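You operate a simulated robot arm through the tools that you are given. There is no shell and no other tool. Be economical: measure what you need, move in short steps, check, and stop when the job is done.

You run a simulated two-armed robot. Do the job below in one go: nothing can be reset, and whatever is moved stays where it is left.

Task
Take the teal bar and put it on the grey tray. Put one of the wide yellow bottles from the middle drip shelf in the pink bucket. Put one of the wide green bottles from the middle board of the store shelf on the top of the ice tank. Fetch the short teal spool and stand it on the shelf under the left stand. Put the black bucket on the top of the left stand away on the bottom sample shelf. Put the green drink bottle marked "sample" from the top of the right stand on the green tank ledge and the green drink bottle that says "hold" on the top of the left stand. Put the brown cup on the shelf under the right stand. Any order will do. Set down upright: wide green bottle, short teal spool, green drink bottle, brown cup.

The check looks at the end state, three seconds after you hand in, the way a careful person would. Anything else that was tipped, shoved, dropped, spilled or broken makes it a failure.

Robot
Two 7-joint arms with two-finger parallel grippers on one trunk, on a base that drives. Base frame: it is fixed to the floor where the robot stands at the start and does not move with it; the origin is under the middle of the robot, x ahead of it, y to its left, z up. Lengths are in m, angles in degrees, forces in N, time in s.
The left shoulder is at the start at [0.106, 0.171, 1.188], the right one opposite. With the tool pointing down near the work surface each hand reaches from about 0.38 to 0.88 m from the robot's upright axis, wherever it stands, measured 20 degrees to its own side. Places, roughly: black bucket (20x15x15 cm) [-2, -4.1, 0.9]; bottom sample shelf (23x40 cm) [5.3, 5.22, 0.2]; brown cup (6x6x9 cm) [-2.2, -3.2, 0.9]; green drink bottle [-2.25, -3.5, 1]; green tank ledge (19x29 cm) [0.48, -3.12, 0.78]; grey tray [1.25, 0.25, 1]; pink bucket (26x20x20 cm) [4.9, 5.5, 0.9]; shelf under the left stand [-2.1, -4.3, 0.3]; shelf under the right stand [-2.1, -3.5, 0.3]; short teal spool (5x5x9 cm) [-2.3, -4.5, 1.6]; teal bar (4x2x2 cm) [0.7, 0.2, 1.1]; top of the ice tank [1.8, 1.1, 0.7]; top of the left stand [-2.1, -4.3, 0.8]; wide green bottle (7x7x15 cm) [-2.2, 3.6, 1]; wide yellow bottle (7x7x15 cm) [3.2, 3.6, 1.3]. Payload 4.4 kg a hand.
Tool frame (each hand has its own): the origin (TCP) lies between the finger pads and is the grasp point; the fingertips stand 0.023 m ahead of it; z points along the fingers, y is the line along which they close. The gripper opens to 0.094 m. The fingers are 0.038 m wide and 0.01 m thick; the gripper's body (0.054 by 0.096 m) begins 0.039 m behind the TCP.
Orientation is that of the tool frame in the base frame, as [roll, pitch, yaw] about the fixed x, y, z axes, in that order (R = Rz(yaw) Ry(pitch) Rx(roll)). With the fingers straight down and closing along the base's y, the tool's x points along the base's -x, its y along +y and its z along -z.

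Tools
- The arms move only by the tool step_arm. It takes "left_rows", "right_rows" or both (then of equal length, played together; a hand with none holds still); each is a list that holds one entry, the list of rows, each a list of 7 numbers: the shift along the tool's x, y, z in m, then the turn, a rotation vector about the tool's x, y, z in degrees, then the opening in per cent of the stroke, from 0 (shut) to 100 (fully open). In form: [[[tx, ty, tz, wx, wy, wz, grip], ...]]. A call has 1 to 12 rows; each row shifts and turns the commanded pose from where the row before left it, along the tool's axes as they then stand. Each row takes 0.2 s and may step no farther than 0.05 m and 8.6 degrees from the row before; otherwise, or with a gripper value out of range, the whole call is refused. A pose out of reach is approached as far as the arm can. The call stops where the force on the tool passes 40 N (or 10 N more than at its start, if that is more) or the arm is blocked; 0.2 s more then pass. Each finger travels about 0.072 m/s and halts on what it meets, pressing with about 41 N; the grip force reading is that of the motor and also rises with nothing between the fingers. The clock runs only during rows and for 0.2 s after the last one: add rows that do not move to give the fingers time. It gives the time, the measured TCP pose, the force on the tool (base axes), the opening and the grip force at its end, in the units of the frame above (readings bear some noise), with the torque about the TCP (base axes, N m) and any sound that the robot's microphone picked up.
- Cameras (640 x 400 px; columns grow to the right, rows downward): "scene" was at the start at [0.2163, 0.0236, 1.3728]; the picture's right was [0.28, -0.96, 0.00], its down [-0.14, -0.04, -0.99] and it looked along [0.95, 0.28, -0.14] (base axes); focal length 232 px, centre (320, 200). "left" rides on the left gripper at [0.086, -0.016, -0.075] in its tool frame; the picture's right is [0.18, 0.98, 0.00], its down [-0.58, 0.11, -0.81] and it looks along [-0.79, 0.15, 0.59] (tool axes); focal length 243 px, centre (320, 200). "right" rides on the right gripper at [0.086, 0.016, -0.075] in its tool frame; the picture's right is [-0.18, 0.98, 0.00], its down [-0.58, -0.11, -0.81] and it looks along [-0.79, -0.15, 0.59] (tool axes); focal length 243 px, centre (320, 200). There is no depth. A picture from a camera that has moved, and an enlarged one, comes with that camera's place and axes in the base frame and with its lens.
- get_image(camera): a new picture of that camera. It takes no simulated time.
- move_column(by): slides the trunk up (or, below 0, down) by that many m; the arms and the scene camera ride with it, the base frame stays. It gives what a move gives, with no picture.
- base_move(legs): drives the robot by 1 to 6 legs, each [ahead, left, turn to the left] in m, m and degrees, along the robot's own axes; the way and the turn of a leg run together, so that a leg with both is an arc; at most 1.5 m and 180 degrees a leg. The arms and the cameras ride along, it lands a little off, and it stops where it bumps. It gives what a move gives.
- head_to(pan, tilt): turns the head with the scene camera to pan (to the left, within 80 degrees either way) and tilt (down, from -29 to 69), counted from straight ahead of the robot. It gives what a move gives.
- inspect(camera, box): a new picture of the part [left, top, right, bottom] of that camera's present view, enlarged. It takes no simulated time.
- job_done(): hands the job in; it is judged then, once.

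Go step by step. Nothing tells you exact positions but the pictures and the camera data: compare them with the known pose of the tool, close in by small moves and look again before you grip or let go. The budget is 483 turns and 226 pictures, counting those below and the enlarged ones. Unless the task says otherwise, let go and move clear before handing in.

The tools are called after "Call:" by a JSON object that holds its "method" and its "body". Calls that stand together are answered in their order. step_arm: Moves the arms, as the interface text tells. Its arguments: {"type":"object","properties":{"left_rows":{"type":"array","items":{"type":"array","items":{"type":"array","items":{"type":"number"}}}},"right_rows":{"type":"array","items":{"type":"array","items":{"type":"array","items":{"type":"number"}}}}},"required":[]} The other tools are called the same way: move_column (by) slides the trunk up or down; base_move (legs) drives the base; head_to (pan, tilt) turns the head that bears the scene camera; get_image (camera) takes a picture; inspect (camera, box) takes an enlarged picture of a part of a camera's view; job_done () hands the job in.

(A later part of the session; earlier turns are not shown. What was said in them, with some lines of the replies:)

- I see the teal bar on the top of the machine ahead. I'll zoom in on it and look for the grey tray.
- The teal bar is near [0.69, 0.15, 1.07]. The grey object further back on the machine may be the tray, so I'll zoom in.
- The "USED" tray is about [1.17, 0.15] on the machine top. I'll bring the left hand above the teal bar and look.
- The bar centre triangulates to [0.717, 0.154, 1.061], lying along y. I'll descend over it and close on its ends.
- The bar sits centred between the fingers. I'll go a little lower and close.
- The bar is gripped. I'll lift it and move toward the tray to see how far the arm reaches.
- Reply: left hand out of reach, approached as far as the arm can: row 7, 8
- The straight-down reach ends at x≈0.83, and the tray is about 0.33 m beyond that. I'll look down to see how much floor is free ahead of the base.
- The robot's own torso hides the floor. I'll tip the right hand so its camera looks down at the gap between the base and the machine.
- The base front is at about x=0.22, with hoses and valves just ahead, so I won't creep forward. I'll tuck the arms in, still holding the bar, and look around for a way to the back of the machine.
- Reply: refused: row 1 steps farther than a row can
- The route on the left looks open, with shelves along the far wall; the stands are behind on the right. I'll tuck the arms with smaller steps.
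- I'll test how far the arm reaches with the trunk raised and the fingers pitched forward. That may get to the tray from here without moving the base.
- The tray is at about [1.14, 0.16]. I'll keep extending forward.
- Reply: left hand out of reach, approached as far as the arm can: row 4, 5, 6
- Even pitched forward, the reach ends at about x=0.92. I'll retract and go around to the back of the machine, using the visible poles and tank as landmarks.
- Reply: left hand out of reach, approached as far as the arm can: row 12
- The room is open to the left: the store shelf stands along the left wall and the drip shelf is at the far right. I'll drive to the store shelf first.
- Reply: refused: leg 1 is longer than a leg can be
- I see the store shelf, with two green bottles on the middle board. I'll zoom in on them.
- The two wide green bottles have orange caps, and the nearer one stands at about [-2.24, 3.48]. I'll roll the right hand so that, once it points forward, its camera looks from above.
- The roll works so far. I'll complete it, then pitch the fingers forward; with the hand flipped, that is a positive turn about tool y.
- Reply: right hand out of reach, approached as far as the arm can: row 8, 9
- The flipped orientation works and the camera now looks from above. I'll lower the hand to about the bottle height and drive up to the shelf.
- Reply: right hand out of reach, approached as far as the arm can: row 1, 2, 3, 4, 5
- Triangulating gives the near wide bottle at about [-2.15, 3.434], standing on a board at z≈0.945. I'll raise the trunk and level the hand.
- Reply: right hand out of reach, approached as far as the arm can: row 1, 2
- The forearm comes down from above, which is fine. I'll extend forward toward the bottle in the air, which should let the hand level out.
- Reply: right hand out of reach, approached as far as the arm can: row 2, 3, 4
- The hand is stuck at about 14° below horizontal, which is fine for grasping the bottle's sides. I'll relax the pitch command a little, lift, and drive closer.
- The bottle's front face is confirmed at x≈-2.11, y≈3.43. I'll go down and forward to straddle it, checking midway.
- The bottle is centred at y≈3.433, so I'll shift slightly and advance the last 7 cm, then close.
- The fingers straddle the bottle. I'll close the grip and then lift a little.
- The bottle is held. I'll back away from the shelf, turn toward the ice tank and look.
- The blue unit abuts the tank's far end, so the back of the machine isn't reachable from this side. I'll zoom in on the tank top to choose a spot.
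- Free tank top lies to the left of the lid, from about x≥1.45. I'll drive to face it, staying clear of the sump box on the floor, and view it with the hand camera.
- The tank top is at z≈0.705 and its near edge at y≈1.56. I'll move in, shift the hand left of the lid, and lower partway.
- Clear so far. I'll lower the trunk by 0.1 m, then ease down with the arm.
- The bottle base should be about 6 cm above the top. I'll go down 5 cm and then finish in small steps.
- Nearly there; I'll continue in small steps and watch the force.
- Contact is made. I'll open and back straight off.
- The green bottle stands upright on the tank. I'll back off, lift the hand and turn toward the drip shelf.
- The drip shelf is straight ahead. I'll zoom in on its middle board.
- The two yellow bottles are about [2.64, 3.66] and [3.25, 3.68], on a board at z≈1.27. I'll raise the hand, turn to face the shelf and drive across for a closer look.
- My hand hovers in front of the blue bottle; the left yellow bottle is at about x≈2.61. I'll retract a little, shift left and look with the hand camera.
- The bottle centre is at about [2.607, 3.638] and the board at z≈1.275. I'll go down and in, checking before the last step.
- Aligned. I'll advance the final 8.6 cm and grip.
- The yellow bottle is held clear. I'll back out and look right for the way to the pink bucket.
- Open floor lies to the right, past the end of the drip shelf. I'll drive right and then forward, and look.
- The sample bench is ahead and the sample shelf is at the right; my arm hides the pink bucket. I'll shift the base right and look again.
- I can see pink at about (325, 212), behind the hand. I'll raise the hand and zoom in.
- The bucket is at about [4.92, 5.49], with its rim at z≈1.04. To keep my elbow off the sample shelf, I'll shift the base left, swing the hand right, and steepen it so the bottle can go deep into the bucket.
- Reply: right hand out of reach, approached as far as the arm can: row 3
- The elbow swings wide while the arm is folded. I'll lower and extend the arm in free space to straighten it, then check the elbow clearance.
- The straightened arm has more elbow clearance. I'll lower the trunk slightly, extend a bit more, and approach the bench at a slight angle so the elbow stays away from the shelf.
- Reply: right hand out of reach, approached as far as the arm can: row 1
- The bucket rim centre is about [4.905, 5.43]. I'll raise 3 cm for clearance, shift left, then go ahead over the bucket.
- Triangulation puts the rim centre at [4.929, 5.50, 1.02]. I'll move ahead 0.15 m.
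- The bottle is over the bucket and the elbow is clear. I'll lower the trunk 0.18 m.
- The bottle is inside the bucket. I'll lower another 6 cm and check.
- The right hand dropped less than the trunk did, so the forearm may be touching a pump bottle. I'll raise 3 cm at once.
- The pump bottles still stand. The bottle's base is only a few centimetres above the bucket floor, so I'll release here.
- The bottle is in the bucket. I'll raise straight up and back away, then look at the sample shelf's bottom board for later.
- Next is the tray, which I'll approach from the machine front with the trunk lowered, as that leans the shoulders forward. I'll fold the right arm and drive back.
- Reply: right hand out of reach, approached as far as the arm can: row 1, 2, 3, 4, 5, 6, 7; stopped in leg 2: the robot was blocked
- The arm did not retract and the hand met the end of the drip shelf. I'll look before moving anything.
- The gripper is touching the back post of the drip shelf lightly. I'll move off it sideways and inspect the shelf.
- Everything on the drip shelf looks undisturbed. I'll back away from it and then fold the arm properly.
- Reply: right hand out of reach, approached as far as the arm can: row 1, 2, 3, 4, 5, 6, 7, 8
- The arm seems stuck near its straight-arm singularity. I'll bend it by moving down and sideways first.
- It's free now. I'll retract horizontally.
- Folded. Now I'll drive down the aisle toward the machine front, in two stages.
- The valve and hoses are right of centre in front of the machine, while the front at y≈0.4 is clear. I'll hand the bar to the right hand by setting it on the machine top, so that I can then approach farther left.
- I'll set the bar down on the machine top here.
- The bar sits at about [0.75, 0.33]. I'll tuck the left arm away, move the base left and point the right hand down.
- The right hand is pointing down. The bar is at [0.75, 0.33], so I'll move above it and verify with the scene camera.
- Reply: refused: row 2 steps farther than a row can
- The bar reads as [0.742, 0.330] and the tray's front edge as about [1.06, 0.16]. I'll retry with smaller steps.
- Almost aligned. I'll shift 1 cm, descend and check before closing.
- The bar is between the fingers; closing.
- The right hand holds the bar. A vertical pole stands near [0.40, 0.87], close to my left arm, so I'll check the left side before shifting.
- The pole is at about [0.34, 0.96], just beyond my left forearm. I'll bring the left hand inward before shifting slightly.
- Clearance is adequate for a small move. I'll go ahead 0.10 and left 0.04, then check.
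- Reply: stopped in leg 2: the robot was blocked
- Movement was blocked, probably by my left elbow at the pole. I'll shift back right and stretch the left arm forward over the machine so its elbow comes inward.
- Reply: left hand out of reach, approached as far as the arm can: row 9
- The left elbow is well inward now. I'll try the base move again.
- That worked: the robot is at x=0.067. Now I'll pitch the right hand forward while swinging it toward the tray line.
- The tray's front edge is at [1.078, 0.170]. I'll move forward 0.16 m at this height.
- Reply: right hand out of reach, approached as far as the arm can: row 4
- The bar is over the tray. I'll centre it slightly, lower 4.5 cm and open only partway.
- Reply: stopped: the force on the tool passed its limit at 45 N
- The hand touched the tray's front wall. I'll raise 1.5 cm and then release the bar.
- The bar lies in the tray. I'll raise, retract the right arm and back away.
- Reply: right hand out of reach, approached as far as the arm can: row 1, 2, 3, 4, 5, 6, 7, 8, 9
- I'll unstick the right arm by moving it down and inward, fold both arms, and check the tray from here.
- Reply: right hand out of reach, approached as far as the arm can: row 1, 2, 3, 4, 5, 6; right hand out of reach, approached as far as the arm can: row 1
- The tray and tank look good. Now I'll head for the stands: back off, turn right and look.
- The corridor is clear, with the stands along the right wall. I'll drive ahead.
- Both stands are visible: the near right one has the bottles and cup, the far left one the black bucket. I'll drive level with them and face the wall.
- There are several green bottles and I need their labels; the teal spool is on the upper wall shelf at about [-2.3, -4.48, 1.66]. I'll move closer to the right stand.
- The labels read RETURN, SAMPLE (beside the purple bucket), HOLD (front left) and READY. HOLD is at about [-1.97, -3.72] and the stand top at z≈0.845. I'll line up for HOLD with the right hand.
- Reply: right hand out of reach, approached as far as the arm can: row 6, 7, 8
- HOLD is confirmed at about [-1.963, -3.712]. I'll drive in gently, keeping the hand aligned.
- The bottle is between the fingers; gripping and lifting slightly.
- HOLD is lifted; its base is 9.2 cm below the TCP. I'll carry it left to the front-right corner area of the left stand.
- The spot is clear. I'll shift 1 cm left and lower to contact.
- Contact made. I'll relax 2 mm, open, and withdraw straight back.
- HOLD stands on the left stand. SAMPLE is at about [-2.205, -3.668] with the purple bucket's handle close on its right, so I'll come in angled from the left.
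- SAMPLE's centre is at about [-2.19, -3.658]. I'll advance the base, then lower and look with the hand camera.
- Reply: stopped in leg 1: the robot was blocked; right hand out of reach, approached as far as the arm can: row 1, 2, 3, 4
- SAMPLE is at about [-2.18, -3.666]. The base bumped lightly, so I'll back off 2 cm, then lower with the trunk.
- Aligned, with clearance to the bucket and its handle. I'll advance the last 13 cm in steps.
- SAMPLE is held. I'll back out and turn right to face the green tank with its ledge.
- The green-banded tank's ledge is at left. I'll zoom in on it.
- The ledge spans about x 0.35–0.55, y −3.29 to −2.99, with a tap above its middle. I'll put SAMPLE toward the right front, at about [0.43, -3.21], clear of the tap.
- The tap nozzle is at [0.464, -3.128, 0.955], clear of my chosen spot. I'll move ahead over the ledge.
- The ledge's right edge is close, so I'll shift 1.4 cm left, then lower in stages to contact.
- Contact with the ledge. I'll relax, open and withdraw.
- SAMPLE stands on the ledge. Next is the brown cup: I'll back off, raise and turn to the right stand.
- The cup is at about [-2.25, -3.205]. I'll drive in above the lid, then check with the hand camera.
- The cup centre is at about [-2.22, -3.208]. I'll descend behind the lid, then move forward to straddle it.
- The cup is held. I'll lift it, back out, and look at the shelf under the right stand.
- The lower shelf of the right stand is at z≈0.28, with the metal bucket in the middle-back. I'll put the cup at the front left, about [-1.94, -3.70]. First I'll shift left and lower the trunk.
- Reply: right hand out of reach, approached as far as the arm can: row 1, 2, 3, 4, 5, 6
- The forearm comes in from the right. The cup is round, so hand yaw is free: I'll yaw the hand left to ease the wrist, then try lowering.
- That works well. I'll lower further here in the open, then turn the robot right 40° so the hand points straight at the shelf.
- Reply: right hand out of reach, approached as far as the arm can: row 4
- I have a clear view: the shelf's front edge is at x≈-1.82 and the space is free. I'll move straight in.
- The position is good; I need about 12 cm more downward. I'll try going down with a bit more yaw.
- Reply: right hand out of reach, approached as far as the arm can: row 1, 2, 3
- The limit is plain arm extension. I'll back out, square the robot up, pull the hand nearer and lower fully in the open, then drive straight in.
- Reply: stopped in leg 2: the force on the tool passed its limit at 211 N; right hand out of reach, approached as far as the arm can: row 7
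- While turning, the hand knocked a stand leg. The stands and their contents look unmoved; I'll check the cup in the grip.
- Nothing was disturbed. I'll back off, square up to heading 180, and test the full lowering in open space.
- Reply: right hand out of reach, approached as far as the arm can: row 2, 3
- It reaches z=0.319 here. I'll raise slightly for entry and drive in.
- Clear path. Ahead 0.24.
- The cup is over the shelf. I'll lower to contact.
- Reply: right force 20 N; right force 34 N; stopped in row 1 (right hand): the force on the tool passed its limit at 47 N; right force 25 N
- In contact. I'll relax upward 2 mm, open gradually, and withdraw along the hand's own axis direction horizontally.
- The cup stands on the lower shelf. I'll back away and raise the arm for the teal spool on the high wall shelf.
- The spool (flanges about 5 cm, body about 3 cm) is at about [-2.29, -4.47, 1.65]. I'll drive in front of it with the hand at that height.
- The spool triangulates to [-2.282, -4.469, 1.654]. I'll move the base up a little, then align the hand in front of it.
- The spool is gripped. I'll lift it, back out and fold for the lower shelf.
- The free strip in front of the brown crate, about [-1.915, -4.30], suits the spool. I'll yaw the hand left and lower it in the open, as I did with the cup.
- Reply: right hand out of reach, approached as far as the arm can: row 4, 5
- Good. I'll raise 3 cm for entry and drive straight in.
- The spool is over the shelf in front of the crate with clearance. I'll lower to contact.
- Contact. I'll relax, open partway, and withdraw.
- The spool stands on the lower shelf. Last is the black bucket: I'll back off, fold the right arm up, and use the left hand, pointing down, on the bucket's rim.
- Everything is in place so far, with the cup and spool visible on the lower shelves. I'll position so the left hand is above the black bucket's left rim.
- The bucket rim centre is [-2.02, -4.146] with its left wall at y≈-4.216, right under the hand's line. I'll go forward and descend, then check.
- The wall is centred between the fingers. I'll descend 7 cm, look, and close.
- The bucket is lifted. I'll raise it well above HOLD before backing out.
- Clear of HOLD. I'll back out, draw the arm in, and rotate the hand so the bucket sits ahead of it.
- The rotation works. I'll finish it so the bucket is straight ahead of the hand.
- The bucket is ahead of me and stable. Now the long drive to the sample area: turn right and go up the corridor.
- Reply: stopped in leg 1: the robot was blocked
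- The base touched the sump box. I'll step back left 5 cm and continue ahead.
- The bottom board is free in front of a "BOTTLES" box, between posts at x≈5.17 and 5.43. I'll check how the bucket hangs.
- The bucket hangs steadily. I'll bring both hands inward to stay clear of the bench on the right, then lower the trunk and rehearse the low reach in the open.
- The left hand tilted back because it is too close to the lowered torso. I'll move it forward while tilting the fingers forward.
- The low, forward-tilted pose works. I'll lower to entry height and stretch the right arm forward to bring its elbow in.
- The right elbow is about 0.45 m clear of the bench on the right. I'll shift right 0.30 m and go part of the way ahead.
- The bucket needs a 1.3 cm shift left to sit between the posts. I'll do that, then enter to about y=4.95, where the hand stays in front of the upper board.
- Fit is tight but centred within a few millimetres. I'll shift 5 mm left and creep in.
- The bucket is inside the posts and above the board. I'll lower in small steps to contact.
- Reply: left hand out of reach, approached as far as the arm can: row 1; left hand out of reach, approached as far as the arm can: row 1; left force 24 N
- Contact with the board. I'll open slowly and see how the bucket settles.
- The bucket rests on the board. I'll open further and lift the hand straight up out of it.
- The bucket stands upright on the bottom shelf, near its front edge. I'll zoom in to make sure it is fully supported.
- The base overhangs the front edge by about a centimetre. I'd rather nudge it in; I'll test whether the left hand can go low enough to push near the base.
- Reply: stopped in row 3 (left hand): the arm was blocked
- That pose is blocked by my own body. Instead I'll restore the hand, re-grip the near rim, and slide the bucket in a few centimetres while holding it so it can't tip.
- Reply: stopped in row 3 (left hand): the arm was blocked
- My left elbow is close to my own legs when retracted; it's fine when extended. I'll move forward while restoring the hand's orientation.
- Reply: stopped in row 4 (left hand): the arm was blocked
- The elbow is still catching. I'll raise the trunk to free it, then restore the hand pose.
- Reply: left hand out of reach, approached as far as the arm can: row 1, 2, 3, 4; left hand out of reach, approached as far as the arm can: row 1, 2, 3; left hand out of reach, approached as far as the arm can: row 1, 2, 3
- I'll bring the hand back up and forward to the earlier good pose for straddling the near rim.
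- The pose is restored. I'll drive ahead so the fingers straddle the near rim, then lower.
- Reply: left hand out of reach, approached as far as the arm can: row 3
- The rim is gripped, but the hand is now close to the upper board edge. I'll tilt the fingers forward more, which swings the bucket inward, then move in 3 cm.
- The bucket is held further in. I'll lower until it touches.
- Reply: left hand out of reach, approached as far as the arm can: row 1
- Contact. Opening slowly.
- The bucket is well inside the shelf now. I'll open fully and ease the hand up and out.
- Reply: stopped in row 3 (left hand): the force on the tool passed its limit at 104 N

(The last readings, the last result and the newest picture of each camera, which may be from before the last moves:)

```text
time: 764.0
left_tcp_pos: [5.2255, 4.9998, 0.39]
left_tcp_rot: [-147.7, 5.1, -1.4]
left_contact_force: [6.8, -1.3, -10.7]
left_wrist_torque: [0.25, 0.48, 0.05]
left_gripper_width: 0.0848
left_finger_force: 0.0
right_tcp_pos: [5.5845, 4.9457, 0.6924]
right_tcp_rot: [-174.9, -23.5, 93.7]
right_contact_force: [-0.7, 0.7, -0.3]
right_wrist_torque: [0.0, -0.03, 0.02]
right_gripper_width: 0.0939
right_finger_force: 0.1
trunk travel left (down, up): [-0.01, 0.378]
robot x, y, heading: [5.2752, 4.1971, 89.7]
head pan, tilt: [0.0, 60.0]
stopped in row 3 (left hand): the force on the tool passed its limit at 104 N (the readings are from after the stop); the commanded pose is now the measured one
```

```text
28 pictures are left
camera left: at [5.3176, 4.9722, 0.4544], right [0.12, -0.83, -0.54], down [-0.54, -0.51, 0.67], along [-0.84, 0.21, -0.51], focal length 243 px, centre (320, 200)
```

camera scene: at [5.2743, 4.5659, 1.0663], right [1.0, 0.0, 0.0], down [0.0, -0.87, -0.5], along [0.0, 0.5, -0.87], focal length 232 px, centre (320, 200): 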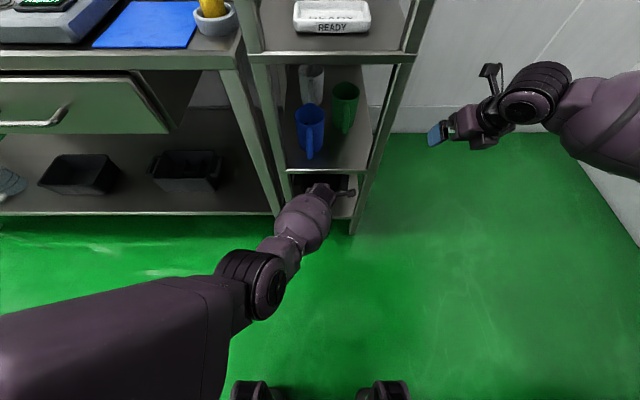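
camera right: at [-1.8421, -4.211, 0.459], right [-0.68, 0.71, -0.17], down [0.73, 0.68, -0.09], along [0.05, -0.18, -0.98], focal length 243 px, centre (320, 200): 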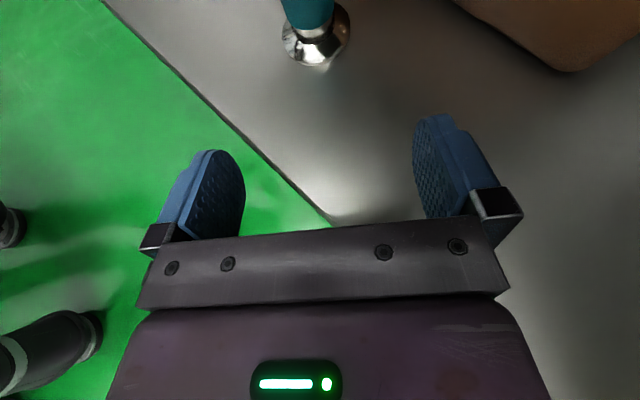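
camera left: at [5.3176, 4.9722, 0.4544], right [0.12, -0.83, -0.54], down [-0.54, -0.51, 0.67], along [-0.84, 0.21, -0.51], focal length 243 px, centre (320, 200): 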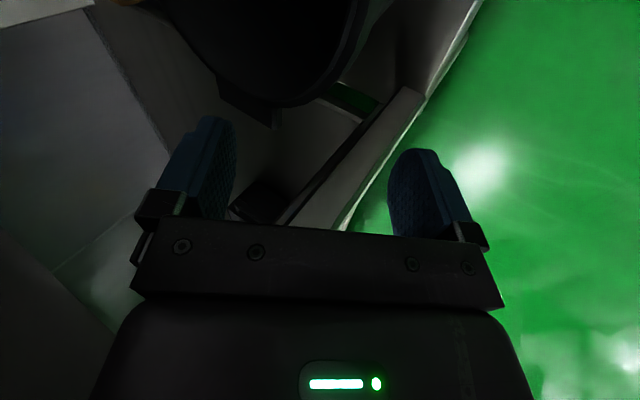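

The arm drifted left and pressed against the rack. The fingers are above the rim, so I'll back straight out gently.

Call:
{"method": "base_move", "body": {"legs": [[-0.06, 0, 0]]}}

Call:
{"method": "get_image", "body": {"camera": "left"}}

```text
time: 765.0
left_tcp_pos: [5.2242, 4.9425, 0.3934]
left_tcp_rot: [-147.2, 4.9, -1.3]
left_contact_force: [-0.4, -0.5, 0.6]
left_wrist_torque: [0.03, -0.02, -0.03]
left_gripper_width: 0.0845
left_finger_force: 0.0
right_tcp_pos: [5.5846, 4.8859, 0.6935]
right_tcp_rot: [-174.9, -23.6, 93.7]
right_contact_force: [-0.7, 0.4, -0.2]
right_wrist_torque: [-0.01, 0.01, 0.0]
right_gripper_width: 0.094
right_finger_force: 0.1
trunk travel left (down, up): [-0.01, 0.378]
robot x, y, heading: [5.2753, 4.1438, 90.0]
head pan, tilt: [0.0, 60.0]
```

```text
27 pictures are left
camera left: at [5.3173, 4.9143, 0.4584], right [0.12, -0.83, -0.54], down [-0.54, -0.51, 0.67], along [-0.84, 0.21, -0.51], focal length 243 px, centre (320, 200)
```

left: 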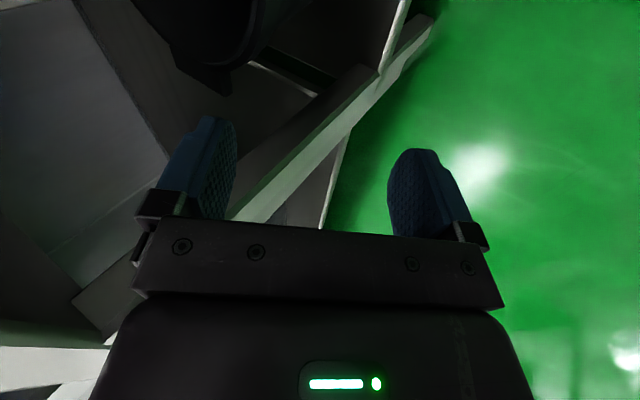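

Free, with no forces now. I'll back out fully and view the rack.

Call:
{"method": "base_move", "body": {"legs": [[-0.4, 0, 0]]}}

Call:
{"method": "head_to", "body": {"pan": 0, "tilt": 35}}

Call:
{"method": "inspect", "body": {"camera": "scene", "box": [230, 60, 430, 280]}}

```text
time: 767.5
left_tcp_pos: [5.225, 4.5423, 0.394]
left_tcp_rot: [-147.2, 5.1, -1.6]
left_contact_force: [0.1, -0.4, -0.1]
left_wrist_torque: [0.03, 0.0, 0.03]
left_gripper_width: 0.0845
left_finger_force: 0.0
right_tcp_pos: [5.5833, 4.4843, 0.6936]
right_tcp_rot: [-174.8, -23.6, 93.5]
right_contact_force: [-0.3, -0.2, 0.1]
right_wrist_torque: [-0.02, 0.03, -0.03]
right_gripper_width: 0.094
right_finger_force: 0.0
trunk travel left (down, up): [-0.01, 0.378]
robot x, y, heading: [5.2745, 3.7378, 89.6]
head pan, tilt: [0.0, 60.0]
```

```text
time: 768.4
left_tcp_pos: [5.2238, 4.5415, 0.3941]
left_tcp_rot: [-147.3, 5.1, -1.5]
left_contact_force: [-0.3, -0.1, -0.2]
left_wrist_torque: [-0.01, -0.01, -0.03]
left_gripper_width: 0.0847
left_finger_force: 0.1
right_tcp_pos: [5.5821, 4.4845, 0.6938]
right_tcp_rot: [-174.8, -23.6, 93.5]
right_contact_force: [-0.9, 0.2, 0.2]
right_wrist_torque: [0.01, -0.05, 0.01]
right_gripper_width: 0.094
right_finger_force: 0.1
trunk travel left (down, up): [-0.01, 0.378]
robot x, y, heading: [5.27, 3.74, 89.5]
head pan, tilt: [0.0, 35.0]
```

```text
1.82 times, centred on (330, 170) of scene
camera zoom: at [5.274, 4.1264, 1.101], right [1.0, -0.01, 0.0], down [0.0, -0.57, -0.82], along [0.01, 0.82, -0.57], focal length 422 px, centre (302, 254)
```

zoom: 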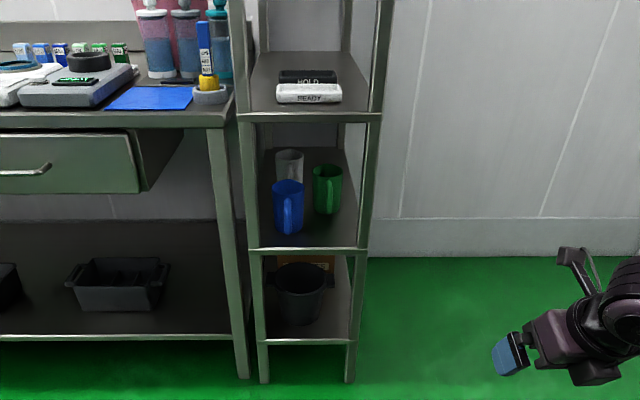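

The bucket stands upright well inside the bottom shelf, and the mugs are in place. I'll take one look at the rack's upper boards and the bench before handing in.

Call:
{"method": "head_to", "body": {"pan": 5, "tilt": 0}}

Call:
{"method": "get_image", "body": {"camera": "scene"}}

```text
time: 769.4
left_tcp_pos: [5.2252, 4.5432, 0.3931]
left_tcp_rot: [-147.3, 5.1, -1.4]
left_contact_force: [-0.6, 0.1, 0.3]
left_wrist_torque: [-0.02, -0.01, 0.02]
left_gripper_width: 0.0846
left_finger_force: 0.1
right_tcp_pos: [5.5837, 4.4846, 0.6947]
right_tcp_rot: [-174.9, -23.7, 93.5]
right_contact_force: [0.1, 0.0, 0.1]
right_wrist_torque: [-0.04, -0.06, -0.03]
right_gripper_width: 0.0937
right_finger_force: 0.0
trunk travel left (down, up): [-0.01, 0.378]
robot x, y, heading: [5.2698, 3.7381, 89.6]
head pan, tilt: [5.0, 0.0]
```

```text
25 pictures are left
camera scene: at [5.2661, 4.1281, 1.1571], right [1.0, 0.08, 0.0], down [0.0, 0.0, -1.0], along [-0.08, 1.0, 0.0], focal length 232 px, centre (320, 200)
```

scene: 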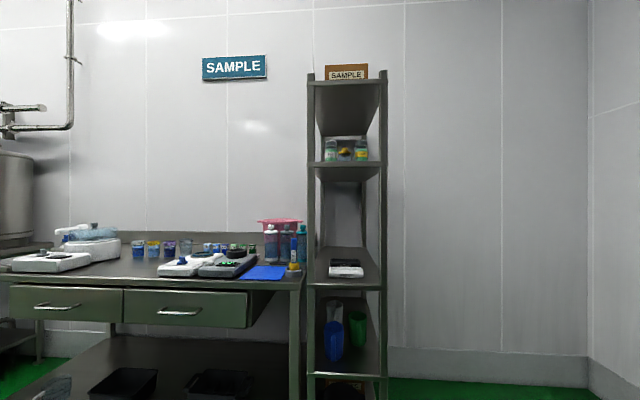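

Everything on the rack and bench is standing as before, and both hands are clear. I'm handing in.

Call:
{"method": "job_done", "body": {}}

```text
The job is handed in.
```

I've handed the job in with every item placed where you asked; the final pictures showed the upright items standing and nothing knocked over.

- **Placed:** The teal bar is in the grey tray, a yellow bottle is in the pink bucket and a wide green bottle is on the ice tank. The teal spool is under the left stand and the brown cup is under the right stand. SAMPLE is on the green tank ledge, HOLD is on the left stand, and the black bucket is on the bottom sample shelf.
- **Bumps along the way:** I touched several fixed things: the drip shelf post, a pump bottle on the sample bench (possibly), a stand leg (about 211 N), the floor sump box and the sample rack (about 104 N). I checked all but the sump box afterwards and nothing looked moved or tipped. I only backed off the sump box without looking at it closely.
- **Yellow bottle:** I let it drop the last few centimetres into the bucket, so it is leaning inside rather than standing.
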